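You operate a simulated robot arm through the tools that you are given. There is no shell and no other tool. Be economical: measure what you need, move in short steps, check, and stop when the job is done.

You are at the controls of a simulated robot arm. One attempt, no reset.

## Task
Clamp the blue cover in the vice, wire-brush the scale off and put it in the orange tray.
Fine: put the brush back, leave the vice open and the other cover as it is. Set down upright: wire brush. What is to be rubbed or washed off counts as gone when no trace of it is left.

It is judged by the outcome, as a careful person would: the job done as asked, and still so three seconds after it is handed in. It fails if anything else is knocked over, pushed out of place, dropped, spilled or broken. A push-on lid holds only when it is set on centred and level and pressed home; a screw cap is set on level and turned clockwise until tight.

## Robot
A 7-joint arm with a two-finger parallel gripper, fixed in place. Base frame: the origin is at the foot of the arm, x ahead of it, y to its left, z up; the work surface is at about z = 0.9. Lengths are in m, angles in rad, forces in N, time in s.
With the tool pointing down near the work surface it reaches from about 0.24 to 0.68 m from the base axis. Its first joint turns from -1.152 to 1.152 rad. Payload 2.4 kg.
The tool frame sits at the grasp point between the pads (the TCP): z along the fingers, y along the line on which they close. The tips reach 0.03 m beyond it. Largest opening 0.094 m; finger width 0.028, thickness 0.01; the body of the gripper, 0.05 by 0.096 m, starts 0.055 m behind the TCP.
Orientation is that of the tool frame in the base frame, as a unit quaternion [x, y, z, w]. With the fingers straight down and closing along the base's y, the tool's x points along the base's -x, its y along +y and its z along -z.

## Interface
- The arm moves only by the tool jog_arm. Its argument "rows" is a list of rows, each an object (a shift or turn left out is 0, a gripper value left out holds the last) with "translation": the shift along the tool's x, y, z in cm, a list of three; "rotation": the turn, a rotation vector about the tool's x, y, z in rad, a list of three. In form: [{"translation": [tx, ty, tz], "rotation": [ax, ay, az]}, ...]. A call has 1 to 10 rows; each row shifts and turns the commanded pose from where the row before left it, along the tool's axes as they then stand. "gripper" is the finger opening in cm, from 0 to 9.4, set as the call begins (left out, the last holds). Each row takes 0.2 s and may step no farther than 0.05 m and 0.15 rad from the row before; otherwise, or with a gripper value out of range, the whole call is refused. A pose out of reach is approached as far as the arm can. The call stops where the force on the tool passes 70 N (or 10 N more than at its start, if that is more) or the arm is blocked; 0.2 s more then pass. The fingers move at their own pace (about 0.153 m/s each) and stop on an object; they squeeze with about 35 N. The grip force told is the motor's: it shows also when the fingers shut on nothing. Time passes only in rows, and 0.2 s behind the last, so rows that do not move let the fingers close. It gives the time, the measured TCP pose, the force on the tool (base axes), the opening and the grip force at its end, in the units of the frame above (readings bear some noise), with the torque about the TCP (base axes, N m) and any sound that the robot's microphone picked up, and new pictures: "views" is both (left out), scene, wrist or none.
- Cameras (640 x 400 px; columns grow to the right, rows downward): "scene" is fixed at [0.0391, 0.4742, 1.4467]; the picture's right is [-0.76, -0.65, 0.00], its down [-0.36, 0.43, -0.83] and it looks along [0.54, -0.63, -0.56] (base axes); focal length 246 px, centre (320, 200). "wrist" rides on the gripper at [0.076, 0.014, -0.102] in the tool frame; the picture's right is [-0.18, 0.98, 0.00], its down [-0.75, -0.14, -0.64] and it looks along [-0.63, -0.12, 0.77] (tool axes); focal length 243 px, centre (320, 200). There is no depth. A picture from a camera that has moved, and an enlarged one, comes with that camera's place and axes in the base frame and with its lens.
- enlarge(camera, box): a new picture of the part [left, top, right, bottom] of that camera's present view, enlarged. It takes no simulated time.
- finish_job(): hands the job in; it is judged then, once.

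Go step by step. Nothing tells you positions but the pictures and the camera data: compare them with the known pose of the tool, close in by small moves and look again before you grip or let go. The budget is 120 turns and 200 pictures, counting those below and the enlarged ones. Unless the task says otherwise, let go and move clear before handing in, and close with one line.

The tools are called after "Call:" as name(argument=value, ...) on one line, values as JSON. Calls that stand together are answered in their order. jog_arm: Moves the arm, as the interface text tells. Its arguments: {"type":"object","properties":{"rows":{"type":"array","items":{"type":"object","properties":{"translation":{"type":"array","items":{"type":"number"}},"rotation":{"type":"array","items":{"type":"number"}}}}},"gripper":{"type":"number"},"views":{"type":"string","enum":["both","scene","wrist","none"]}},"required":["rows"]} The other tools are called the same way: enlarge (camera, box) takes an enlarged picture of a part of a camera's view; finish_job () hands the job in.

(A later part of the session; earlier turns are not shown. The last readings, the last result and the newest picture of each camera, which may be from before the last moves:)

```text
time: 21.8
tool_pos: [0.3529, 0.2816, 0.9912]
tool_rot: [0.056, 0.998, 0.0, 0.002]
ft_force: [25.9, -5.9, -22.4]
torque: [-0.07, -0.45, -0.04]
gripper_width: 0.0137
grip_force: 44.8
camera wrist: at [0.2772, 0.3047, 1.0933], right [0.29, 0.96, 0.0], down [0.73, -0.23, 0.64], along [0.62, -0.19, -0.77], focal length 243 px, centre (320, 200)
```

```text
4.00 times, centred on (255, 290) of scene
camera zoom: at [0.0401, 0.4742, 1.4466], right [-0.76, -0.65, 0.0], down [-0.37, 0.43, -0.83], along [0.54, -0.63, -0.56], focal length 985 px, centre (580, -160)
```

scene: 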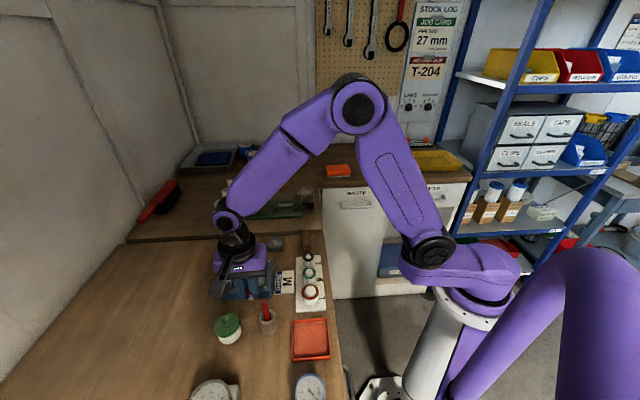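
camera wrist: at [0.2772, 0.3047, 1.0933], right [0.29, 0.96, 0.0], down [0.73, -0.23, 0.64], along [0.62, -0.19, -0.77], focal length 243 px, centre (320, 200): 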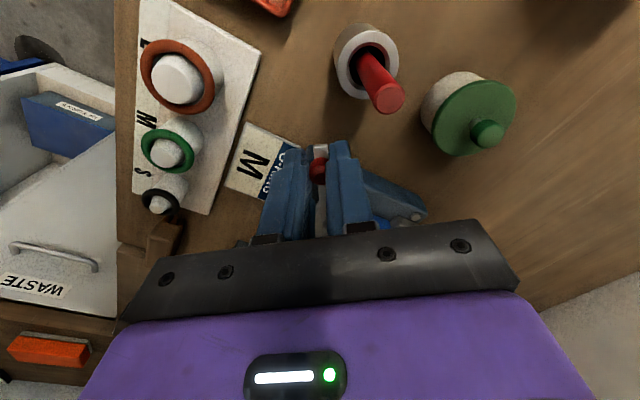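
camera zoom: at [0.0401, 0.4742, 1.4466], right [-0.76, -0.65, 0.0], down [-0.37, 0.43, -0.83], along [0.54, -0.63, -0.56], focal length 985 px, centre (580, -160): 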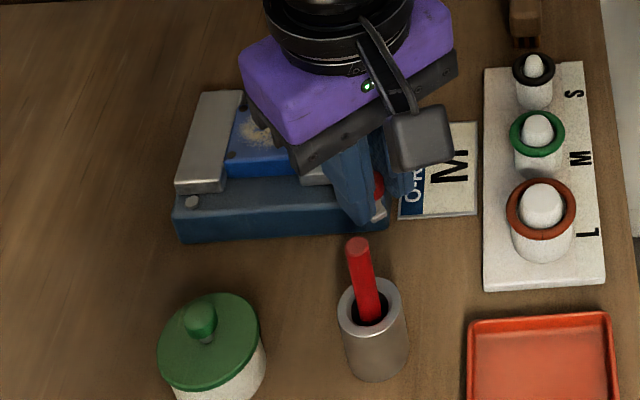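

Call:
jog_arm(rows=[{}, {}], gripper=2.4, views="wrist")

Call:
enlarge(camera="wrist", box=[240, 80, 440, 240])

Call:
enlarge(camera="scene", box=[225, 250, 315, 320])

```text
time: 22.4
tool_pos: [0.3504, 0.2841, 0.9921]
tool_rot: [0.056, 0.998, -0.001, 0.0]
ft_force: [0.1, -0.4, 0.1]
torque: [-0.01, 0.04, 0.05]
gripper_width: 0.0239
grip_force: 0.1
camera wrist: at [0.2748, 0.3054, 1.0935], right [0.29, 0.96, 0.0], down [0.73, -0.22, 0.64], along [0.61, -0.19, -0.77], focal length 243 px, centre (320, 200)
```

wrist: 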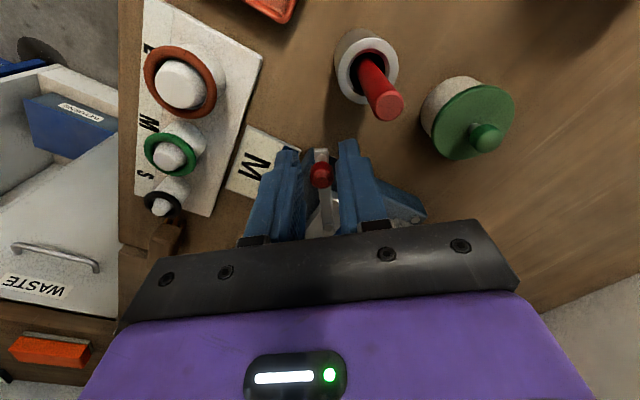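

```text
2.50 times, centred on (340, 160) of wrist
camera zoom: at [0.2748, 0.3054, 1.0935], right [0.29, 0.96, 0.0], down [0.73, -0.22, 0.64], along [0.61, -0.19, -0.77], focal length 606 px, centre (270, 300)
```

zoom: 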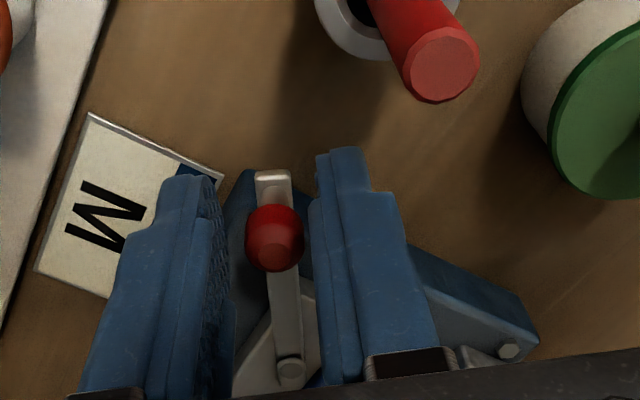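

```text
5.71 times, centred on (270, 285) of scene
camera zoom: at [0.0391, 0.4742, 1.4467], right [-0.76, -0.65, 0.0], down [-0.36, 0.43, -0.83], along [0.54, -0.63, -0.56], focal length 1407 px, centre (606, -286)
```

zoom: 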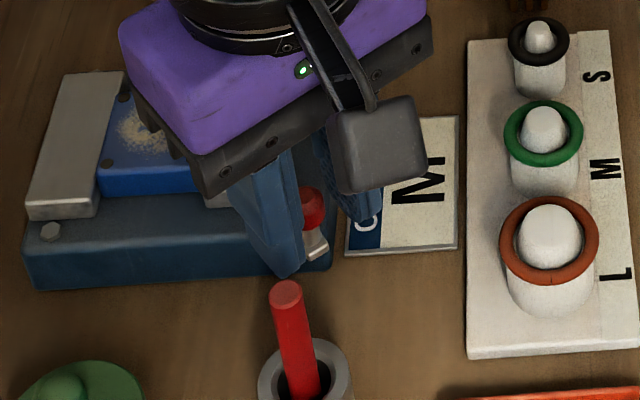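

Pivot has advanced with the jaw. I re-centre on the knob, grip again, and keep going.

Call:
jog_arm(rows=[{"translation": [-0.4, -0.19, 0]}, {}], views="none")

Call:
jog_arm(rows=[{}, {}, {"translation": [-0.06, -0.78, 0], "rotation": [0, 0, -0.13]}, {"translation": [-0.06, -0.78, 0], "rotation": [0, 0, -0.13]}, {}], gripper=0.5, views="wrist")

Call:
enlarge(camera="scene", box=[225, 250, 315, 320])

```text
time: 23.0
tool_pos: [0.3552, 0.2806, 0.9917]
tool_rot: [0.056, 0.998, 0.0, 0.0]
ft_force: [-0.5, 0.1, 0.9]
torque: [-0.01, 0.01, 0.0]
gripper_width: 0.0239
grip_force: 0.0
```

```text
time: 24.2
tool_pos: [0.3544, 0.2639, 0.9918]
tool_rot: [-0.074, 0.997, -0.001, -0.002]
ft_force: [-13.5, -1.9, 7.9]
torque: [-0.1, 0.64, -0.04]
gripper_width: 0.0136
grip_force: 44.7
camera wrist: at [0.276, 0.2666, 1.0941], right [0.04, 1.0, 0.0], down [0.77, -0.03, 0.64], along [0.64, -0.02, -0.77], focal length 243 px, centre (320, 200)
```

wrist: 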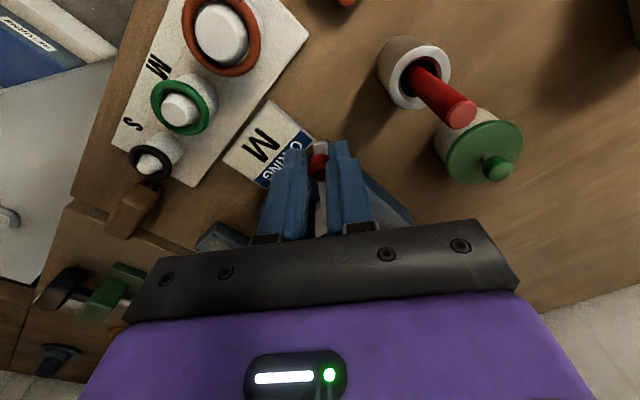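

```text
5.71 times, centred on (270, 285) of scene
camera zoom: at [0.0386, 0.4741, 1.4467], right [-0.76, -0.65, 0.0], down [-0.36, 0.43, -0.83], along [0.54, -0.63, -0.56], focal length 1407 px, centre (606, -286)
```

zoom: 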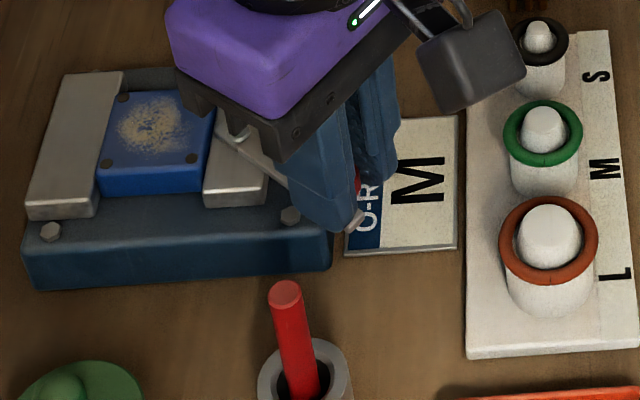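

Call:
jog_arm(rows=[{"translation": [0.2, -0.8, 0], "rotation": [0, 0, -0.13]}, {"translation": [0.06, -0.85, 0], "rotation": [0, 0, -0.13]}, {}], views="wrist")

Call:
enlarge(camera="scene", box=[225, 250, 315, 320])

```text
time: 25.0
tool_pos: [0.3521, 0.2573, 0.992]
tool_rot: [-0.208, 0.978, 0.004, 0.002]
ft_force: [-25.4, 51.6, -10.5]
torque: [1.24, -0.76, 0.14]
gripper_width: 0.0139
grip_force: 44.3
camera wrist: at [0.2758, 0.2376, 1.0936], right [-0.23, 0.97, 0.01], down [0.74, 0.17, 0.64], along [0.63, 0.16, -0.76], focal length 243 px, centre (320, 200)
```

wrist: 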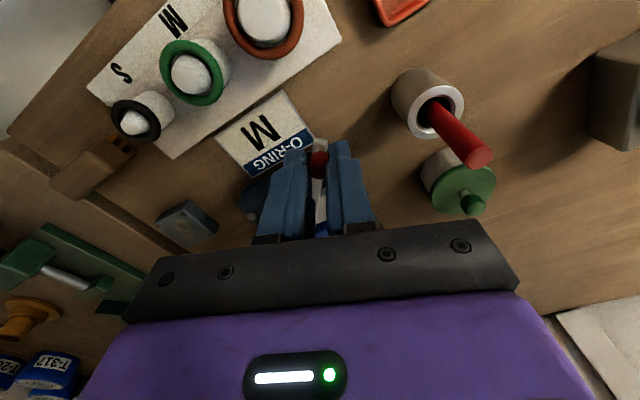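

```text
5.71 times, centred on (270, 285) of scene
camera zoom: at [0.0384, 0.4758, 1.4461], right [-0.76, -0.65, 0.0], down [-0.36, 0.43, -0.83], along [0.54, -0.63, -0.56], focal length 1407 px, centre (606, -286)
```

zoom: 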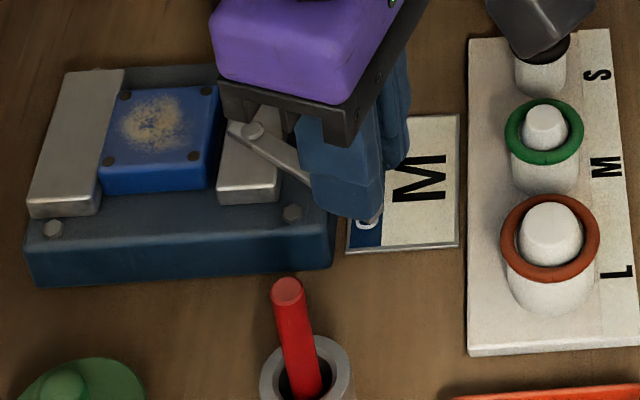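

Strong tangential resistance now, so the jaws appear to be on the cover. I'll release the knob and inspect.

Call:
jog_arm(rows=[{}, {}], gripper=3.6, views="none")

Call:
jog_arm(rows=[{"translation": [0, 0, -3]}, {"translation": [2, 0, -3]}, {"translation": [4, 0, -2]}, {}])

Call:
enlarge(camera="scene", box=[215, 250, 305, 320])

Call:
enlarge(camera="wrist", box=[220, 110, 420, 240])

```text
time: 25.6
tool_pos: [0.3565, 0.2469, 0.9916]
tool_rot: [-0.201, 0.979, 0.0, -0.001]
ft_force: [-1.1, 13.8, 2.0]
torque: [0.24, 0.0, -0.02]
gripper_width: 0.0432
grip_force: 6.2
```

```text
time: 26.6
tool_pos: [0.3002, 0.2228, 1.0714]
tool_rot: [-0.202, 0.979, 0.0, -0.001]
ft_force: [-0.4, 0.4, -0.3]
torque: [0.03, -0.01, -0.04]
gripper_width: 0.0359
grip_force: 0.0
camera wrist: at [0.2236, 0.2056, 1.1742], right [-0.22, 0.98, 0.0], down [0.75, 0.17, 0.64], along [0.63, 0.14, -0.77], focal length 243 px, centre (320, 200)
```

scene: 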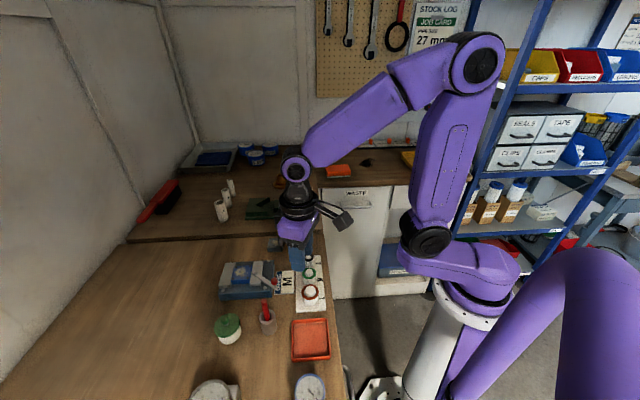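
wrist: 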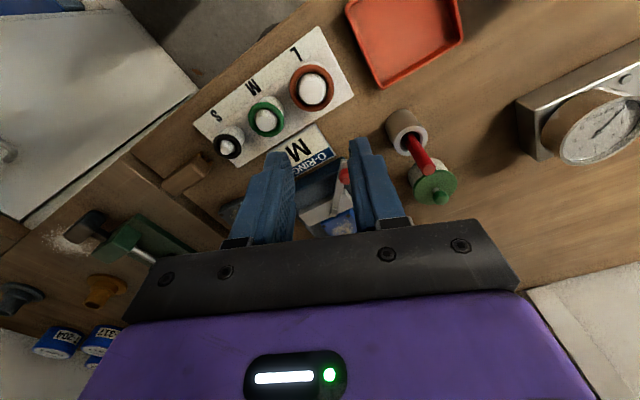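

```text
5.71 times, centred on (260, 285) of scene
camera zoom: at [0.0391, 0.4742, 1.4467], right [-0.76, -0.65, 0.0], down [-0.36, 0.43, -0.83], along [0.54, -0.63, -0.56], focal length 1407 px, centre (663, -286)
```

zoom: 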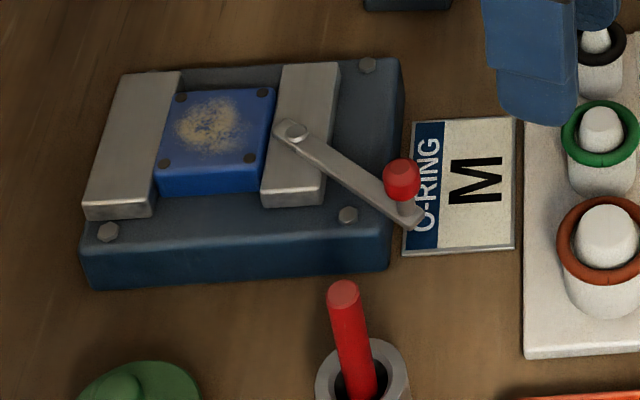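

```text
3.08 times, centred on (320, 175) of wrist
camera zoom: at [0.2236, 0.2056, 1.1742], right [-0.22, 0.98, 0.0], down [0.75, 0.17, 0.64], along [0.63, 0.14, -0.77], focal length 746 px, centre (320, 277)
```

zoom: 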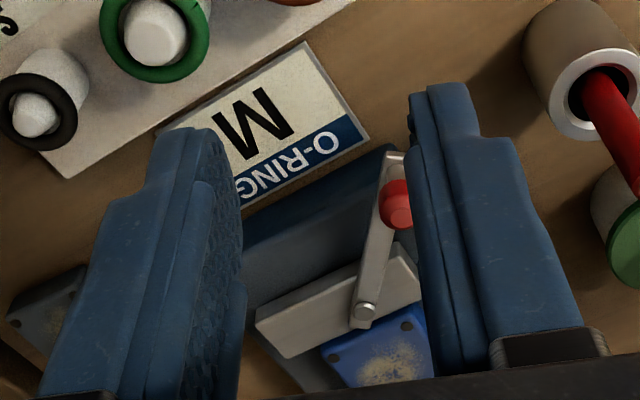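

The cover is clamped firmly between both jaws. Next the brush: turn to -45° yaw and look at it.

Call:
jog_arm(rows=[{"rotation": [0, 0, 0.149]}, {"rotation": [0, 0, 0.149]}, {"rotation": [0, 0, 0.149]}, {"rotation": [0, 0, 0.149]}, {"rotation": [0, 0, 0.149]}, {"rotation": [0, 0, 0.149]}, {"rotation": [0, 0, 0.149]}, {"rotation": [0, 0, 0.147]}, {"translation": [-3.5, -0.8, 0.5]}, {"translation": [-3.5, -0.8, 0.5]}], gripper=5, views="wrist")

Call:
enlarge(camera="wrist", box=[240, 100, 400, 240])

```text
time: 28.8
tool_pos: [0.3406, 0.1652, 1.0589]
tool_rot: [0.381, 0.925, 0.0, 0.0]
ft_force: [-0.4, 0.3, -0.2]
torque: [-0.01, 0.02, 0.0]
gripper_width: 0.05
grip_force: 0.0
camera wrist: at [0.2957, 0.228, 1.1613], right [0.82, 0.57, 0.0], down [0.43, -0.63, 0.64], along [0.36, -0.53, -0.77], focal length 243 px, centre (320, 200)
```

wrist: 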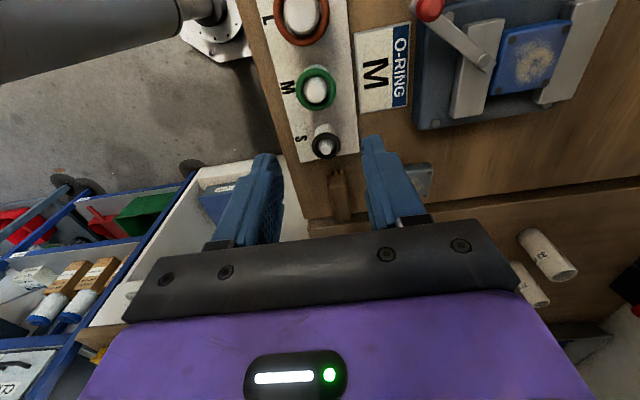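

```text
2.86 times, centred on (320, 170) of wrist
camera zoom: at [0.2957, 0.228, 1.1613], right [0.82, 0.57, 0.0], down [0.43, -0.63, 0.64], along [0.36, -0.53, -0.77], focal length 693 px, centre (320, 286)
```

zoom: 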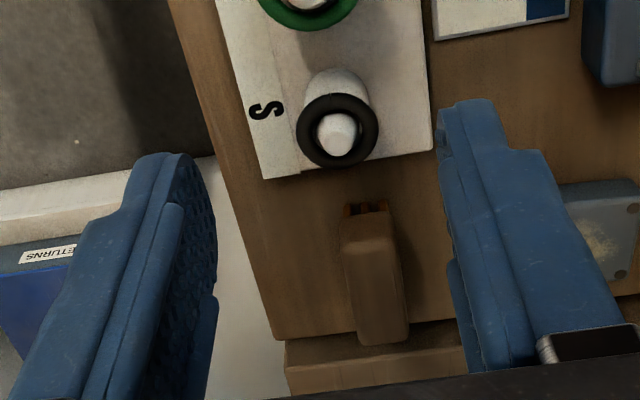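

Brush centre ≈ (0.4235, 0.083), axis -45°, matching my yaw. Moving above it, then checking.

Call:
jog_arm(rows=[{"translation": [-4, 0, 0]}, {"translation": [-4, 0, 0]}, {"translation": [-3.66, 0.05, 2]}, {"translation": [0, 0, 4.5]}, {}], gripper=5)

Call:
enlarge(camera="wrist", box=[240, 100, 400, 240])

Call:
enlarge(camera="scene", box=[260, 210, 340, 270])

```text
time: 30.0
tool_pos: [0.4206, 0.0812, 0.9951]
tool_rot: [0.381, 0.924, 0.0, 0.0]
ft_force: [0.7, -0.9, -1.1]
torque: [0.02, -0.02, -0.02]
gripper_width: 0.0498
grip_force: 0.0
camera wrist: at [0.3757, 0.1448, 1.0962], right [0.82, 0.57, 0.0], down [0.43, -0.63, 0.64], along [0.36, -0.53, -0.77], focal length 243 px, centre (320, 200)
```

scene: 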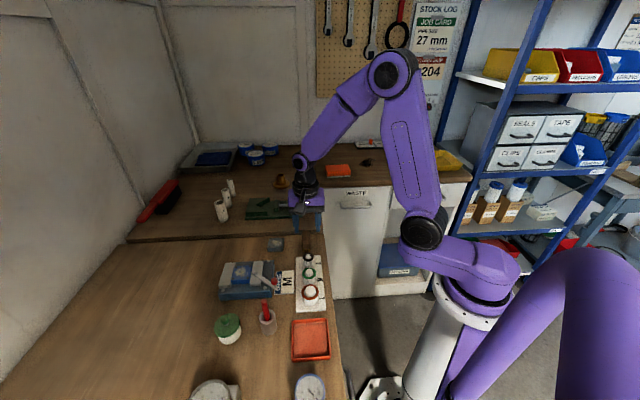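
wrist: 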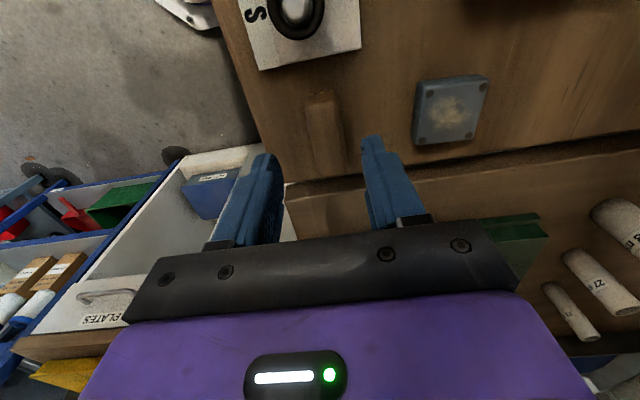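

```text
2.86 times, centred on (320, 170) of wrist
camera zoom: at [0.3757, 0.1448, 1.0962], right [0.82, 0.57, 0.0], down [0.43, -0.63, 0.64], along [0.36, -0.53, -0.77], focal length 693 px, centre (320, 286)
```

zoom: 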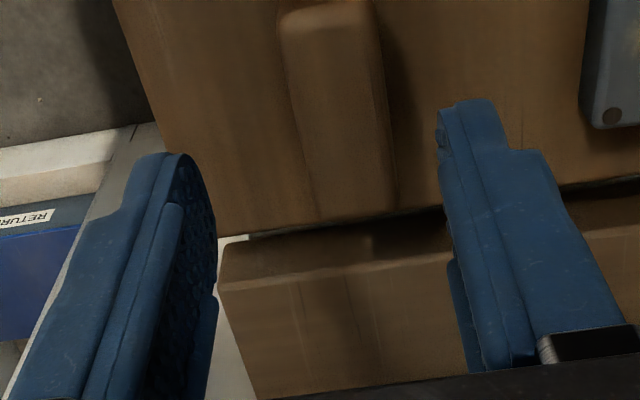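

```text
6.67 times, centred on (300, 240) of scene
camera zoom: at [0.0391, 0.4742, 1.4467], right [-0.76, -0.65, 0.0], down [-0.36, 0.43, -0.83], along [0.54, -0.63, -0.56], focal length 1642 px, centre (453, -67)
```

zoom: 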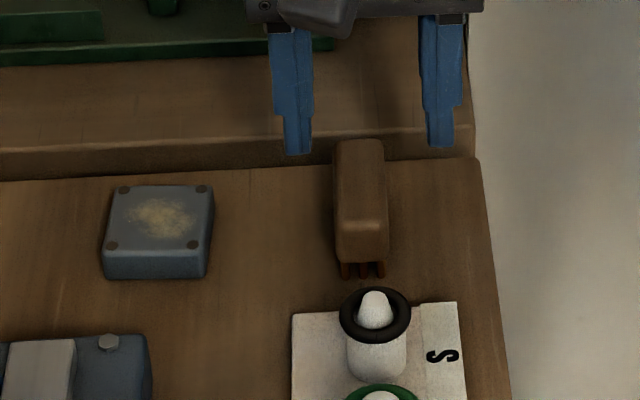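

Call:
jog_arm(rows=[{"translation": [-0.45, 0.3, 1.8]}, {"translation": [0, 0, 1.8]}, {"translation": [0, 0, 1.7]}, {}], views="wrist")

Call:
enlarge(camera="scene", box=[260, 210, 340, 270])

```text
time: 31.0
tool_pos: [0.4259, 0.0809, 0.9435]
tool_rot: [0.382, 0.924, 0.0, 0.0]
ft_force: [0.2, 0.6, -0.4]
torque: [-0.02, -0.03, -0.03]
gripper_width: 0.0502
grip_force: 0.1
camera wrist: at [0.3816, 0.1441, 1.0443], right [0.82, 0.57, 0.0], down [0.43, -0.63, 0.64], along [0.36, -0.53, -0.77], focal length 243 px, centre (320, 200)
```

wrist: 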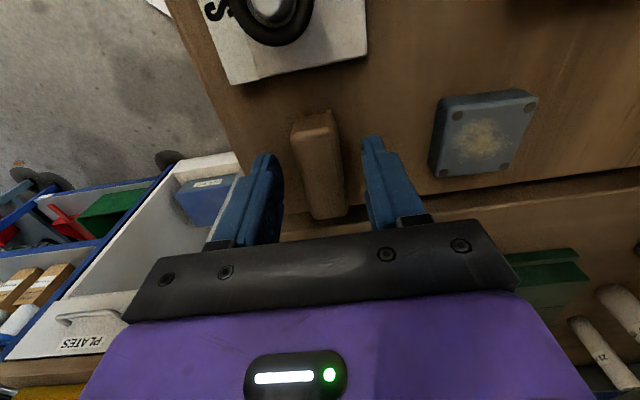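

```text
6.67 times, centred on (300, 240) of scene
camera zoom: at [0.0391, 0.4742, 1.4467], right [-0.76, -0.65, 0.0], down [-0.36, 0.43, -0.83], along [0.54, -0.63, -0.56], focal length 1642 px, centre (453, -67)
```

zoom: 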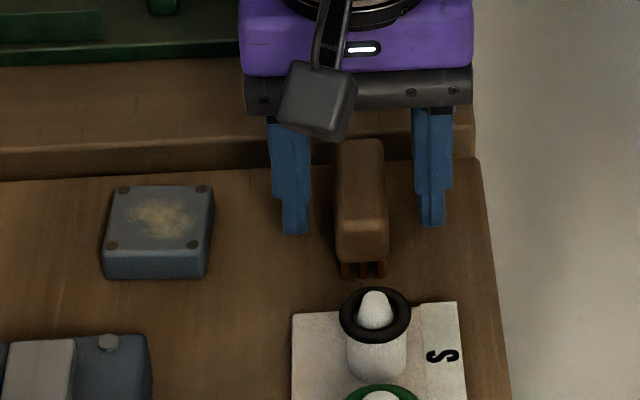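

Fingers straddle the brush centrally. Gripping and lifting.

Call:
jog_arm(rows=[{}, {}, {}, {"translation": [0, 0, -1]}, {"translation": [0, 0, -3]}, {"translation": [0, 0, -4]}, {}], gripper=1.2)

Call:
enlarge(camera="scene", box=[260, 170, 340, 270])

Call:
enlarge(camera="wrist", box=[240, 100, 400, 240])

```text
time: 32.6
tool_pos: [0.428, 0.0822, 1.023]
tool_rot: [0.382, 0.924, 0.001, 0.0]
ft_force: [-1.4, 0.6, -0.2]
torque: [0.0, 0.02, -0.01]
gripper_width: 0.0228
grip_force: 34.9
camera wrist: at [0.3826, 0.1455, 1.1238], right [0.82, 0.57, 0.0], down [0.44, -0.63, 0.64], along [0.36, -0.53, -0.77], focal length 243 px, centre (320, 200)
```

scene: 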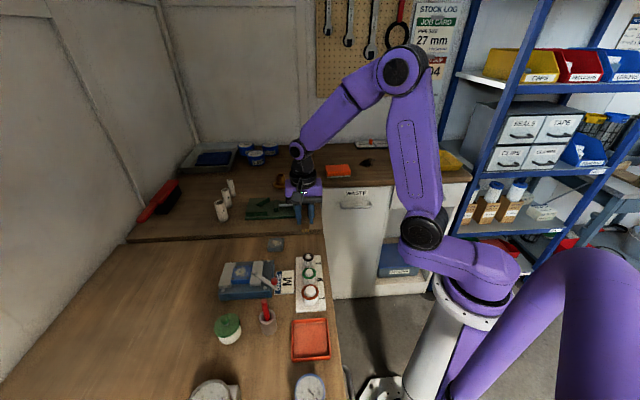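
wrist: 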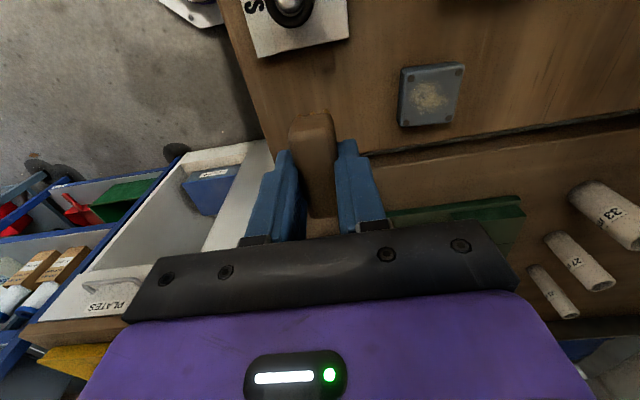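

```text
4.00 times, centred on (300, 220) of scene
camera zoom: at [0.0391, 0.4742, 1.4467], right [-0.76, -0.65, 0.0], down [-0.36, 0.43, -0.83], along [0.54, -0.63, -0.56], focal length 985 px, centre (400, 120)
```

zoom: 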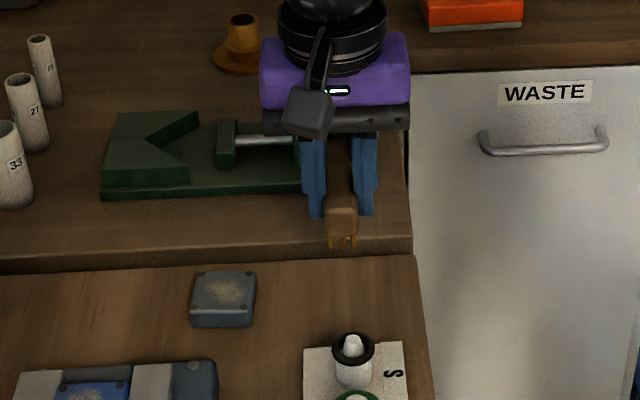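

```text
2.86 times, centred on (320, 170) of wrist
camera zoom: at [0.3826, 0.1455, 1.1238], right [0.82, 0.57, 0.0], down [0.44, -0.63, 0.64], along [0.36, -0.53, -0.77], focal length 693 px, centre (320, 286)
```

zoom: 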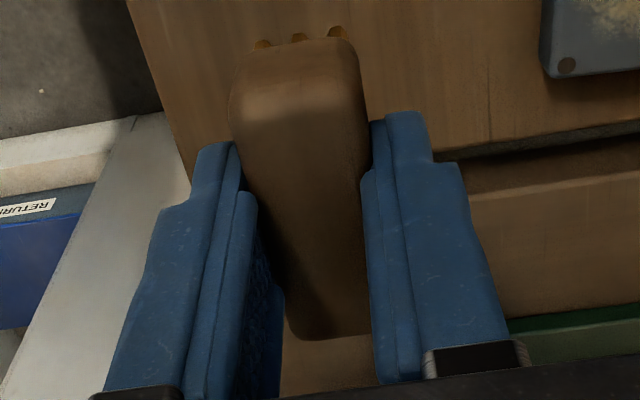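

Brush held, bristles about 43 mm below the TCP. Carrying it over the clamped cover (≈0.455, 0.2885).

Call:
jog_arm(rows=[{"translation": [2.54, 3.3, -0.3]}, {"translation": [2.54, 3.3, -0.3]}, {"translation": [2.54, 3.3, 0]}, {"translation": [2.54, 3.3, 0]}, {"translation": [2.54, 3.3, 0]}, {}])

Call:
enlarge(camera="scene", box=[215, 240, 305, 310])

Call:
enlarge(camera="wrist", box=[220, 80, 460, 240])

```text
time: 34.0
tool_pos: [0.4533, 0.2879, 1.0296]
tool_rot: [0.382, 0.924, 0.0, 0.001]
ft_force: [-0.1, 0.1, -0.6]
torque: [0.0, 0.0, 0.03]
gripper_width: 0.0229
grip_force: 35.0
camera wrist: at [0.4087, 0.3515, 1.1313], right [0.82, 0.57, 0.0], down [0.43, -0.63, 0.64], along [0.36, -0.53, -0.77], focal length 243 px, centre (320, 200)
```

scene: 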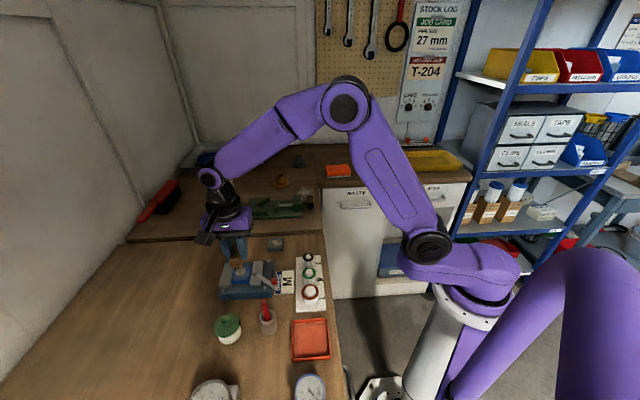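
wrist: 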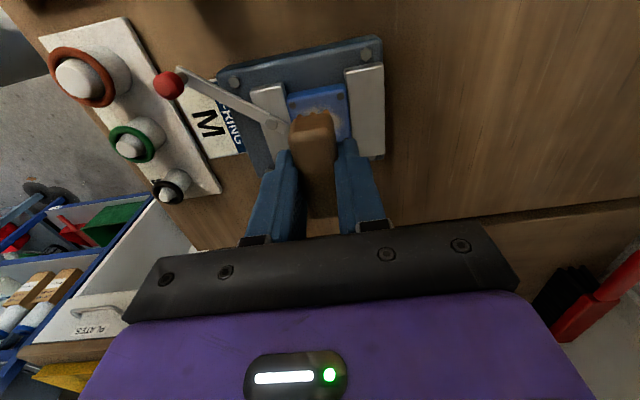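

```text
5.71 times, centred on (260, 275) of scene
camera zoom: at [0.0391, 0.4742, 1.4467], right [-0.76, -0.65, 0.0], down [-0.36, 0.43, -0.83], along [0.54, -0.63, -0.56], focal length 1407 px, centre (663, -229)
```

zoom: 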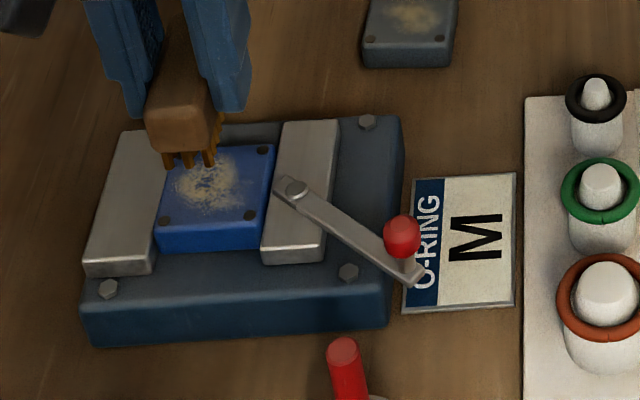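

```text
2.50 times, centred on (340, 160) of wrist
camera zoom: at [0.4087, 0.3515, 1.1313], right [0.82, 0.57, 0.0], down [0.43, -0.63, 0.64], along [0.36, -0.53, -0.77], focal length 606 px, centre (270, 300)
```

zoom: 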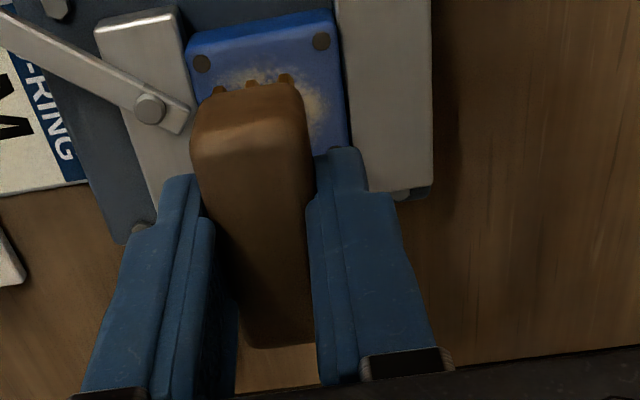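

Call:
jog_arm(rows=[{"translation": [0, 0.1, 1.8]}, {"translation": [0, 0, 1.5]}, {"translation": [0, 0, 0.4]}, {"translation": [0, 0, 0.2]}, {}], views="none")

```text
time: 35.2
tool_pos: [0.4545, 0.2878, 0.991]
tool_rot: [0.381, 0.925, 0.001, 0.0]
ft_force: [-6.1, -2.6, 18.0]
torque: [-0.1, 0.27, 0.01]
gripper_width: 0.023
grip_force: 34.7
```

In contact at ~18 N. Brushing with short strokes along the cover.

Call:
jog_arm(rows=[{"translation": [1.2, 0, 0]}, {"translation": [-1.2, 0, 0]}, {"translation": [-1.2, 0, 0]}, {"translation": [1.2, 0, 0]}, {"translation": [1.2, 0.4, 0]}, {"translation": [-1.2, 0, 0]}, {"translation": [-1.2, 0, 0]}, {"translation": [1.2, 0, 0]}, {"translation": [0, -0.4, 0]}, {}], views="scene")

Call:
enlarge(camera="scene", box=[215, 240, 305, 310])

```text
time: 37.4
tool_pos: [0.4556, 0.2871, 0.9901]
tool_rot: [0.382, 0.924, 0.002, 0.001]
ft_force: [10.0, -2.2, 27.2]
torque: [-0.05, -0.29, 0.0]
gripper_width: 0.0231
grip_force: 35.0
```

scene: 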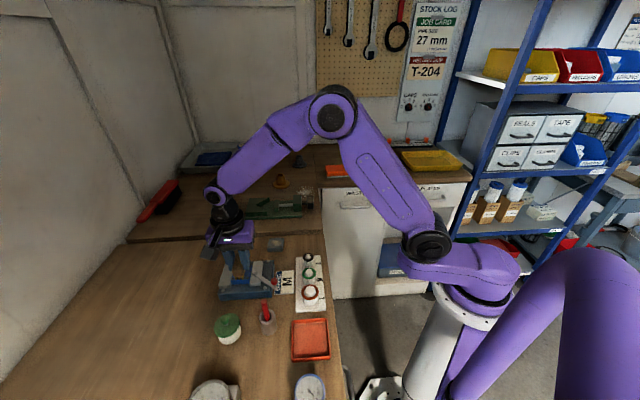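

```text
5.71 times, centred on (260, 275) of scene
camera zoom: at [0.039, 0.4739, 1.4468], right [-0.76, -0.65, 0.0], down [-0.36, 0.43, -0.83], along [0.54, -0.63, -0.56], focal length 1407 px, centre (663, -229)
```

zoom: 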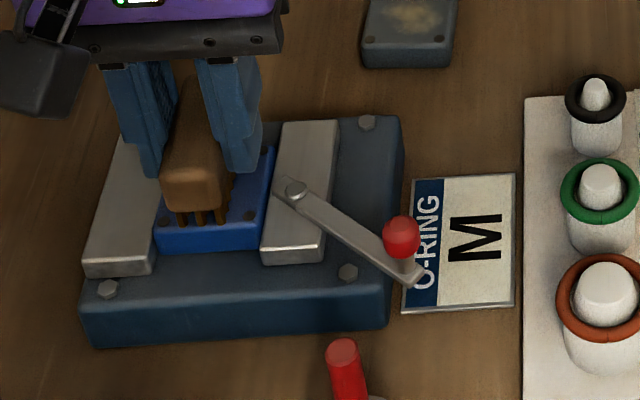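

Call:
jog_arm(rows=[{"translation": [1.2, -0.4, 0]}, {"translation": [-1.2, 0, 0]}, {"translation": [-1.2, 0, 0]}, {"translation": [1.2, 0, 0]}, {"translation": [1.2, 0.8, 0]}, {"translation": [-1.2, 0, 0]}, {"translation": [-1.2, 0, 0]}, {"translation": [1.2, 0, 0]}, {"translation": [0, -0.4, 0]}, {"translation": [0, 0, -1]}], views="none")

Call:
jog_arm(rows=[{"translation": [0, 0, -3.5]}, {"translation": [-2.5, -2.5, -1]}, {}])

Call:
enlarge(camera="scene", box=[215, 240, 305, 310])

Call:
enlarge(camera="wrist", box=[280, 60, 440, 180])

```text
time: 39.6
tool_pos: [0.4526, 0.2884, 0.998]
tool_rot: [0.381, 0.925, -0.002, -0.002]
ft_force: [-0.3, -0.6, 0.0]
torque: [-0.02, -0.01, 0.01]
gripper_width: 0.0229
grip_force: 34.9
```

```text
time: 40.4
tool_pos: [0.4554, 0.2537, 1.0453]
tool_rot: [0.381, 0.925, 0.0, 0.0]
ft_force: [-0.5, -1.0, -0.5]
torque: [0.01, 0.04, -0.01]
gripper_width: 0.023
grip_force: 35.7
camera wrist: at [0.4102, 0.3172, 1.1474], right [0.82, 0.57, 0.0], down [0.44, -0.63, 0.64], along [0.36, -0.53, -0.77], focal length 243 px, centre (320, 200)
```

scene: 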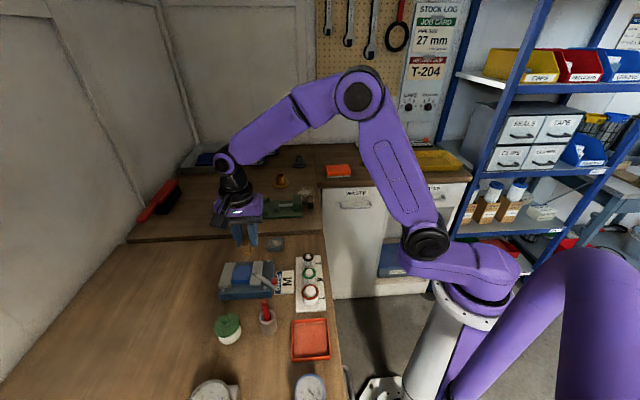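
wrist: 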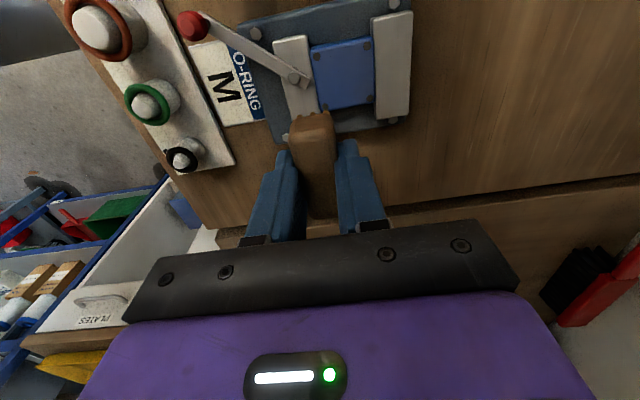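

```text
5.71 times, centred on (260, 275) of scene
camera zoom: at [0.0391, 0.4742, 1.4467], right [-0.76, -0.65, 0.0], down [-0.36, 0.43, -0.83], along [0.54, -0.63, -0.56], focal length 1407 px, centre (663, -229)
```

zoom: 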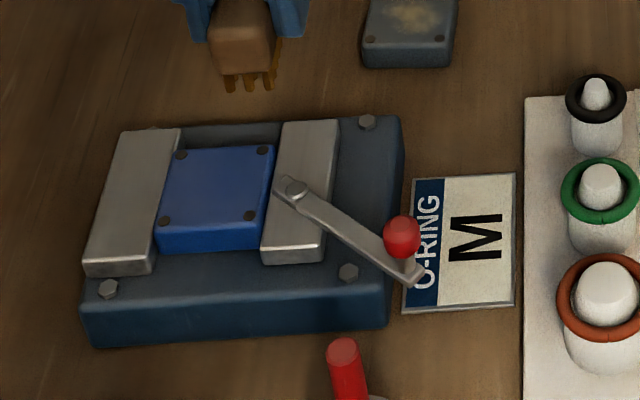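

```text
3.33 times, centred on (360, 120) of wrist
camera zoom: at [0.4102, 0.3172, 1.1474], right [0.82, 0.57, 0.0], down [0.44, -0.63, 0.64], along [0.36, -0.53, -0.77], focal length 809 px, centre (187, 467)
```

zoom: 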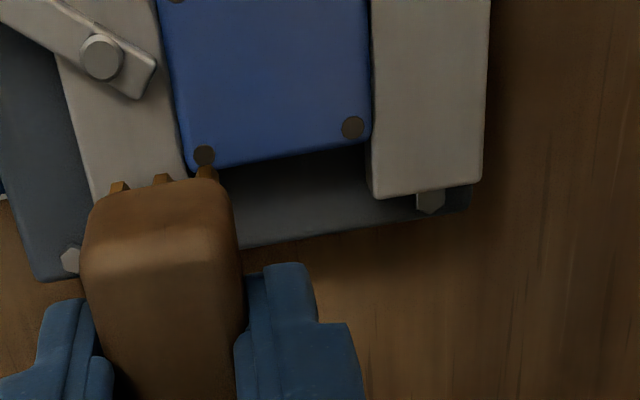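

The cover looks clean; one close check for faint traces before putting the brush back.

Call:
enlarge(camera="wrist", box=[300, 25, 390, 115])

Call:
enlarge(camera="scene", box=[230, 258, 270, 288])

```text
4.44 times, centred on (345, 70) of wrist
camera zoom: at [0.4102, 0.3172, 1.1474], right [0.82, 0.57, 0.0], down [0.44, -0.63, 0.64], along [0.36, -0.53, -0.77], focal length 1078 px, centre (209, 778)
```

zoom: 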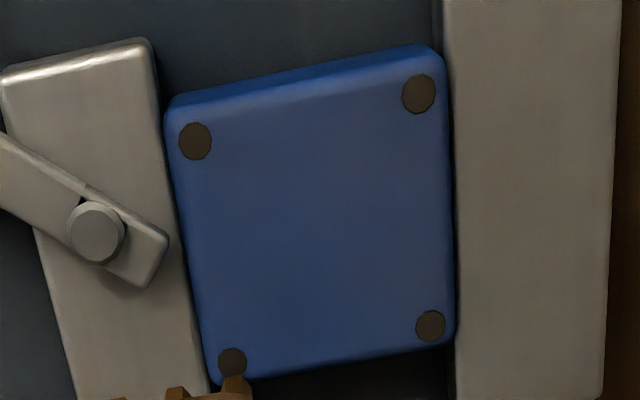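

```text
13.33 times, centred on (250, 273) of scene
camera zoom: at [0.0391, 0.4742, 1.4467], right [-0.76, -0.65, 0.0], down [-0.36, 0.43, -0.83], along [0.54, -0.63, -0.56], focal length 3284 px, centre (1253, -773)
```

zoom: 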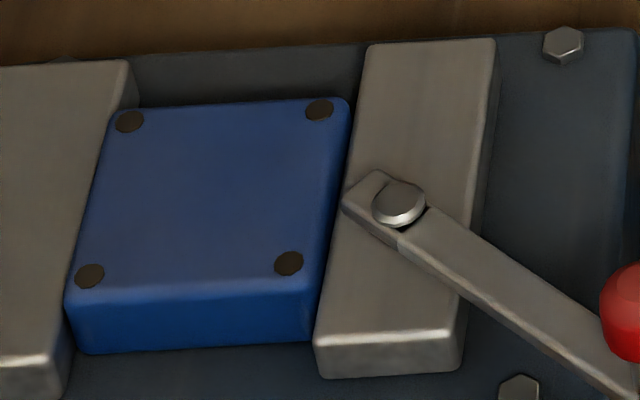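

Spotless. Returning the brush to where it stood.

Call:
jog_arm(rows=[{"translation": [-2.54, -3.55, 0]}, {"translation": [-2.54, -3.55, 0]}, {"translation": [-2.54, -3.55, 0]}, {"translation": [-2.54, -3.55, 0]}, {"translation": [0, 0, 3.5]}, {"translation": [0, 0, 3.5]}, {"translation": [0, 0, 1.5]}, {}])

Call:
enlarge(camera="scene", box=[260, 210, 340, 270])

```text
time: 42.2
tool_pos: [0.4269, 0.0805, 0.9586]
tool_rot: [0.381, 0.924, 0.0, 0.0]
ft_force: [0.1, -0.5, -0.4]
torque: [0.0, 0.02, 0.01]
gripper_width: 0.0228
grip_force: 35.2
camera wrist: at [0.3826, 0.144, 1.0618], right [0.82, 0.57, 0.0], down [0.43, -0.63, 0.64], along [0.36, -0.53, -0.77], focal length 243 px, centre (320, 200)
```

scene: 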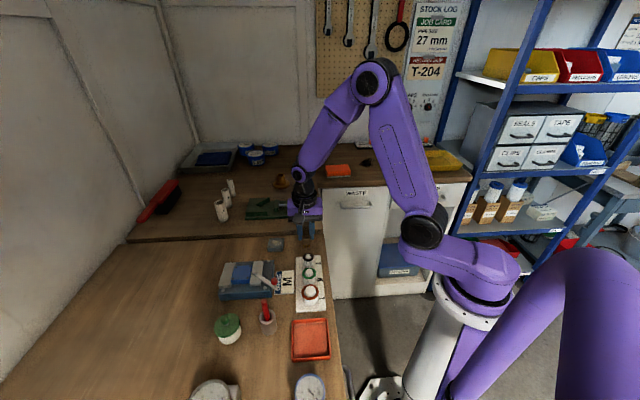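
wrist: 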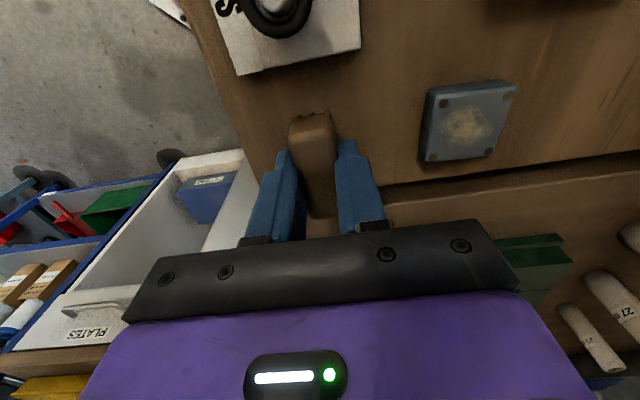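

```text
6.67 times, centred on (300, 240) of scene
camera zoom: at [0.0391, 0.4742, 1.4467], right [-0.76, -0.65, 0.0], down [-0.36, 0.43, -0.83], along [0.54, -0.63, -0.56], focal length 1642 px, centre (453, -67)
```

zoom: 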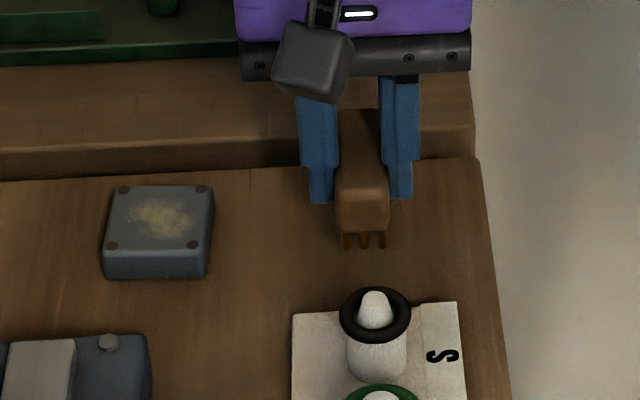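

Call:
jog_arm(rows=[{"translation": [0.1, 0, 0.8]}, {"translation": [0, 0, 0.5]}, {"translation": [0, 0, 0.15]}, {}], views="none")

```text
time: 43.2
tool_pos: [0.4254, 0.0814, 0.9452]
tool_rot: [0.381, 0.925, 0.0, 0.0]
ft_force: [-0.7, 0.3, 0.1]
torque: [0.0, -0.03, -0.01]
gripper_width: 0.023
grip_force: 35.0
```

Call:
jog_arm(rows=[{"translation": [0, 0, 0.1]}, {"translation": [0, 0, 0.1]}, {}], views="none")

```text
time: 44.0
tool_pos: [0.4267, 0.0809, 0.9426]
tool_rot: [0.382, 0.924, 0.0, 0.0]
ft_force: [0.8, 0.1, -0.4]
torque: [-0.03, -0.01, 0.01]
gripper_width: 0.0228
grip_force: 35.7
```

Call:
jog_arm(rows=[{"translation": [0, 0, 0.1]}, {"translation": [0, 0, 0.1]}, {}], views="wrist")

Call:
enlarge(camera="scene", box=[280, 220, 320, 250])

```text
time: 44.8
tool_pos: [0.4263, 0.0812, 0.9426]
tool_rot: [0.382, 0.924, 0.002, 0.001]
ft_force: [-8.0, 0.6, 48.3]
torque: [0.06, 0.41, 0.02]
gripper_width: 0.0229
grip_force: 35.1
camera wrist: at [0.3812, 0.1446, 1.0442], right [0.82, 0.57, 0.0], down [0.43, -0.63, 0.64], along [0.37, -0.53, -0.77], focal length 243 px, centre (320, 200)
```

wrist: 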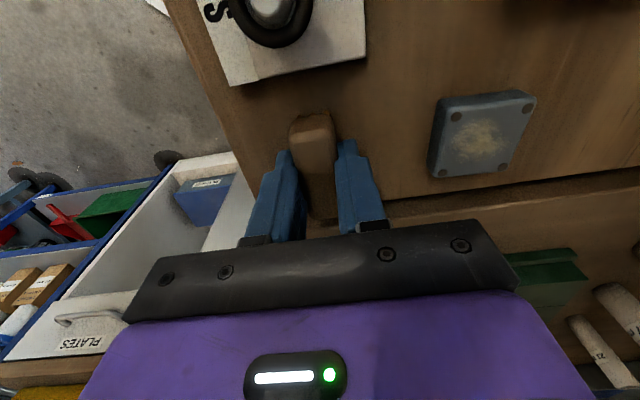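

```text
13.33 times, centred on (300, 235) of scene
camera zoom: at [0.0382, 0.4741, 1.4467], right [-0.76, -0.65, 0.0], down [-0.36, 0.43, -0.83], along [0.54, -0.63, -0.56], focal length 3284 px, centre (587, -267)
```

zoom: 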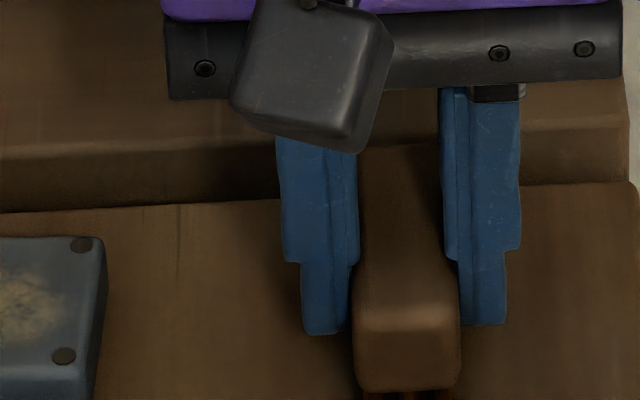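

Bristles on the bench. Relieving, releasing to a modest opening and rising.

Call:
jog_arm(rows=[{"translation": [0, 0, -0.15]}, {"translation": [0, 0, -0.1]}, {}], views="none")

Call:
jog_arm(rows=[{}, {}, {"translation": [0, 0, -2]}, {"translation": [0, 0, -4]}, {"translation": [0, 0, -4]}, {"translation": [4, 0, -1]}, {"translation": [4, 0, 0]}, {"translation": [1.5, 1.5, 0]}, {}], gripper=4.5)

Call:
enlarge(camera="scene", box=[260, 210, 340, 270])

Call:
enlarge(camera="scene", box=[215, 240, 305, 310])

```text
time: 45.6
tool_pos: [0.4255, 0.0813, 0.9428]
tool_rot: [0.382, 0.924, -0.002, -0.002]
ft_force: [0.2, 0.9, -0.8]
torque: [0.0, 0.02, -0.04]
gripper_width: 0.0229
grip_force: 34.9
```

```text
time: 47.6
tool_pos: [0.3689, 0.1571, 1.0542]
tool_rot: [0.382, 0.924, 0.0, 0.0]
ft_force: [-0.7, -0.3, 0.2]
torque: [-0.02, 0.02, 0.0]
gripper_width: 0.045
grip_force: 0.0
camera wrist: at [0.3243, 0.221, 1.1553], right [0.82, 0.57, 0.0], down [0.43, -0.63, 0.64], along [0.36, -0.53, -0.77], focal length 243 px, centre (320, 200)
```

scene: 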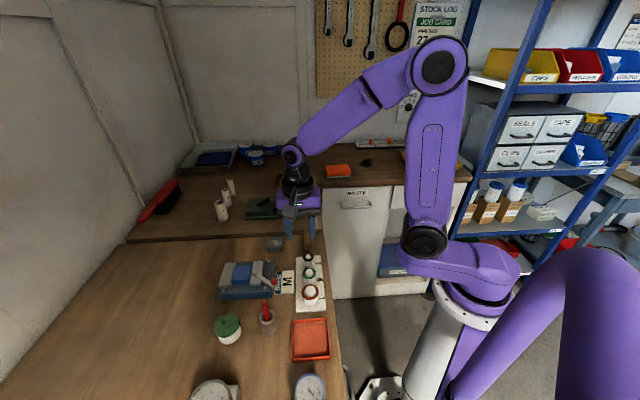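
wrist: 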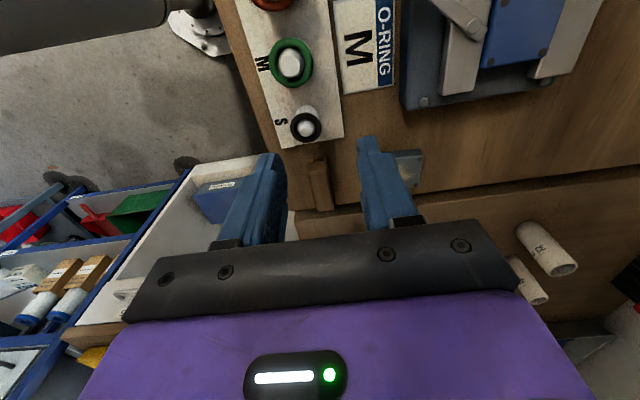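

```text
6.67 times, centred on (300, 240) of scene
camera zoom: at [0.0391, 0.4742, 1.4467], right [-0.76, -0.65, 0.0], down [-0.36, 0.43, -0.83], along [0.54, -0.63, -0.56], focal length 1642 px, centre (453, -67)
```

zoom: 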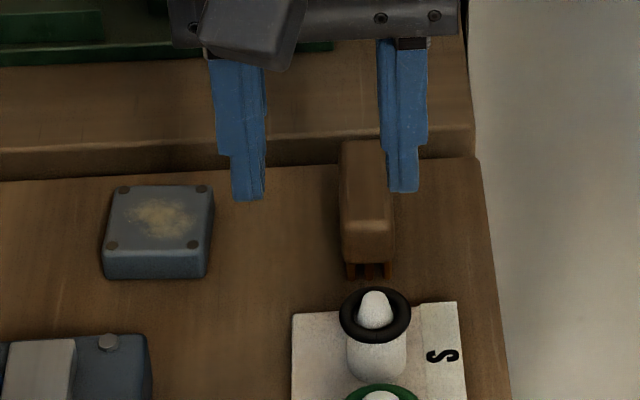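

```text
5.71 times, centred on (260, 275) of scene
camera zoom: at [0.0391, 0.4742, 1.4467], right [-0.76, -0.65, 0.0], down [-0.36, 0.43, -0.83], along [0.54, -0.63, -0.56], focal length 1407 px, centre (663, -229)
```

zoom: 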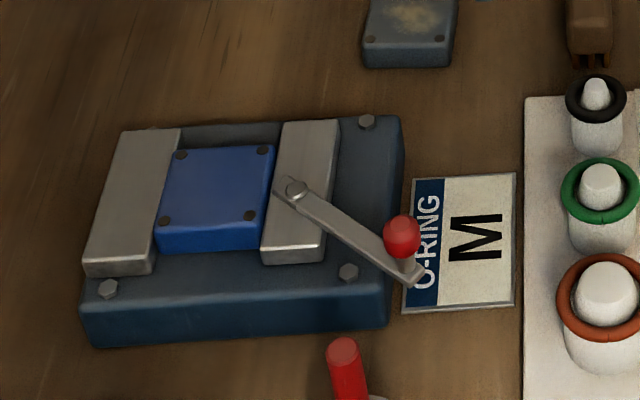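

Brush stands upright in its place, other cover untouched. Now to the lever knob (≈0.355, 0.261) to open the vice.

Call:
jog_arm(rows=[{"rotation": [0, 0, -0.145]}, {"rotation": [0, 0, -0.145]}, {"rotation": [0, 0, -0.145]}, {"rotation": [0, 0, -0.145]}, {"rotation": [0, 0, -0.145]}, {"rotation": [0, 0, -0.145]}, {"translation": [0.16, 3.5, 0.8]}, {"translation": [0.16, 3.5, 0.8]}, {"translation": [0.16, 3.5, 0.8]}, {}], gripper=4, views="wrist")

Call:
enlarge(camera="wrist", box=[240, 80, 400, 240])

```text
time: 49.8
tool_pos: [0.3545, 0.2618, 1.0311]
tool_rot: [-0.044, 0.999, -0.001, 0.0]
ft_force: [-0.2, -0.6, 0.6]
torque: [0.02, 0.0, 0.0]
gripper_width: 0.0402
grip_force: 0.1
camera wrist: at [0.2778, 0.2693, 1.1325], right [0.1, 1.0, 0.0], down [0.76, -0.07, 0.64], along [0.64, -0.06, -0.77], focal length 243 px, centre (320, 200)
```

wrist: 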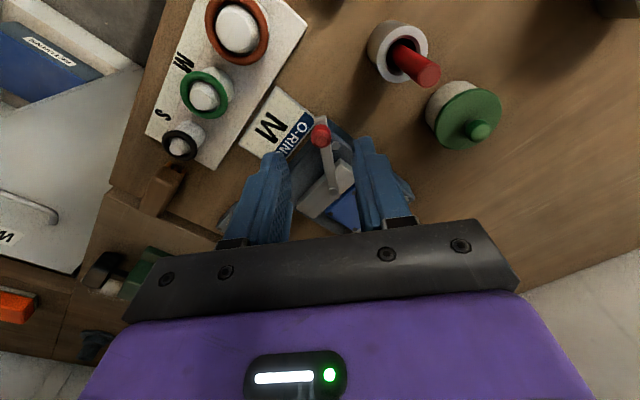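

```text
2.50 times, centred on (320, 160) of wrist
camera zoom: at [0.2778, 0.2693, 1.1325], right [0.1, 1.0, 0.0], down [0.76, -0.07, 0.64], along [0.64, -0.06, -0.77], focal length 606 px, centre (320, 300)
```

zoom: 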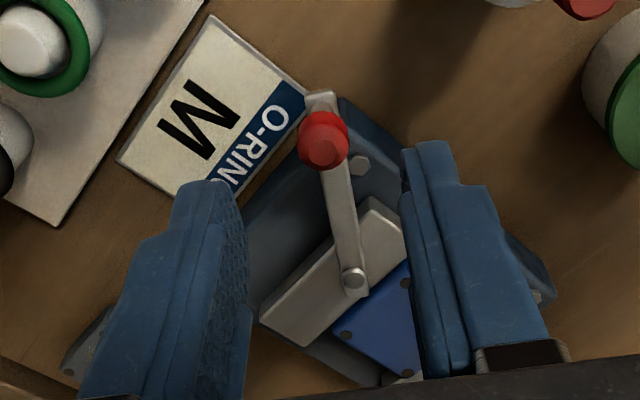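

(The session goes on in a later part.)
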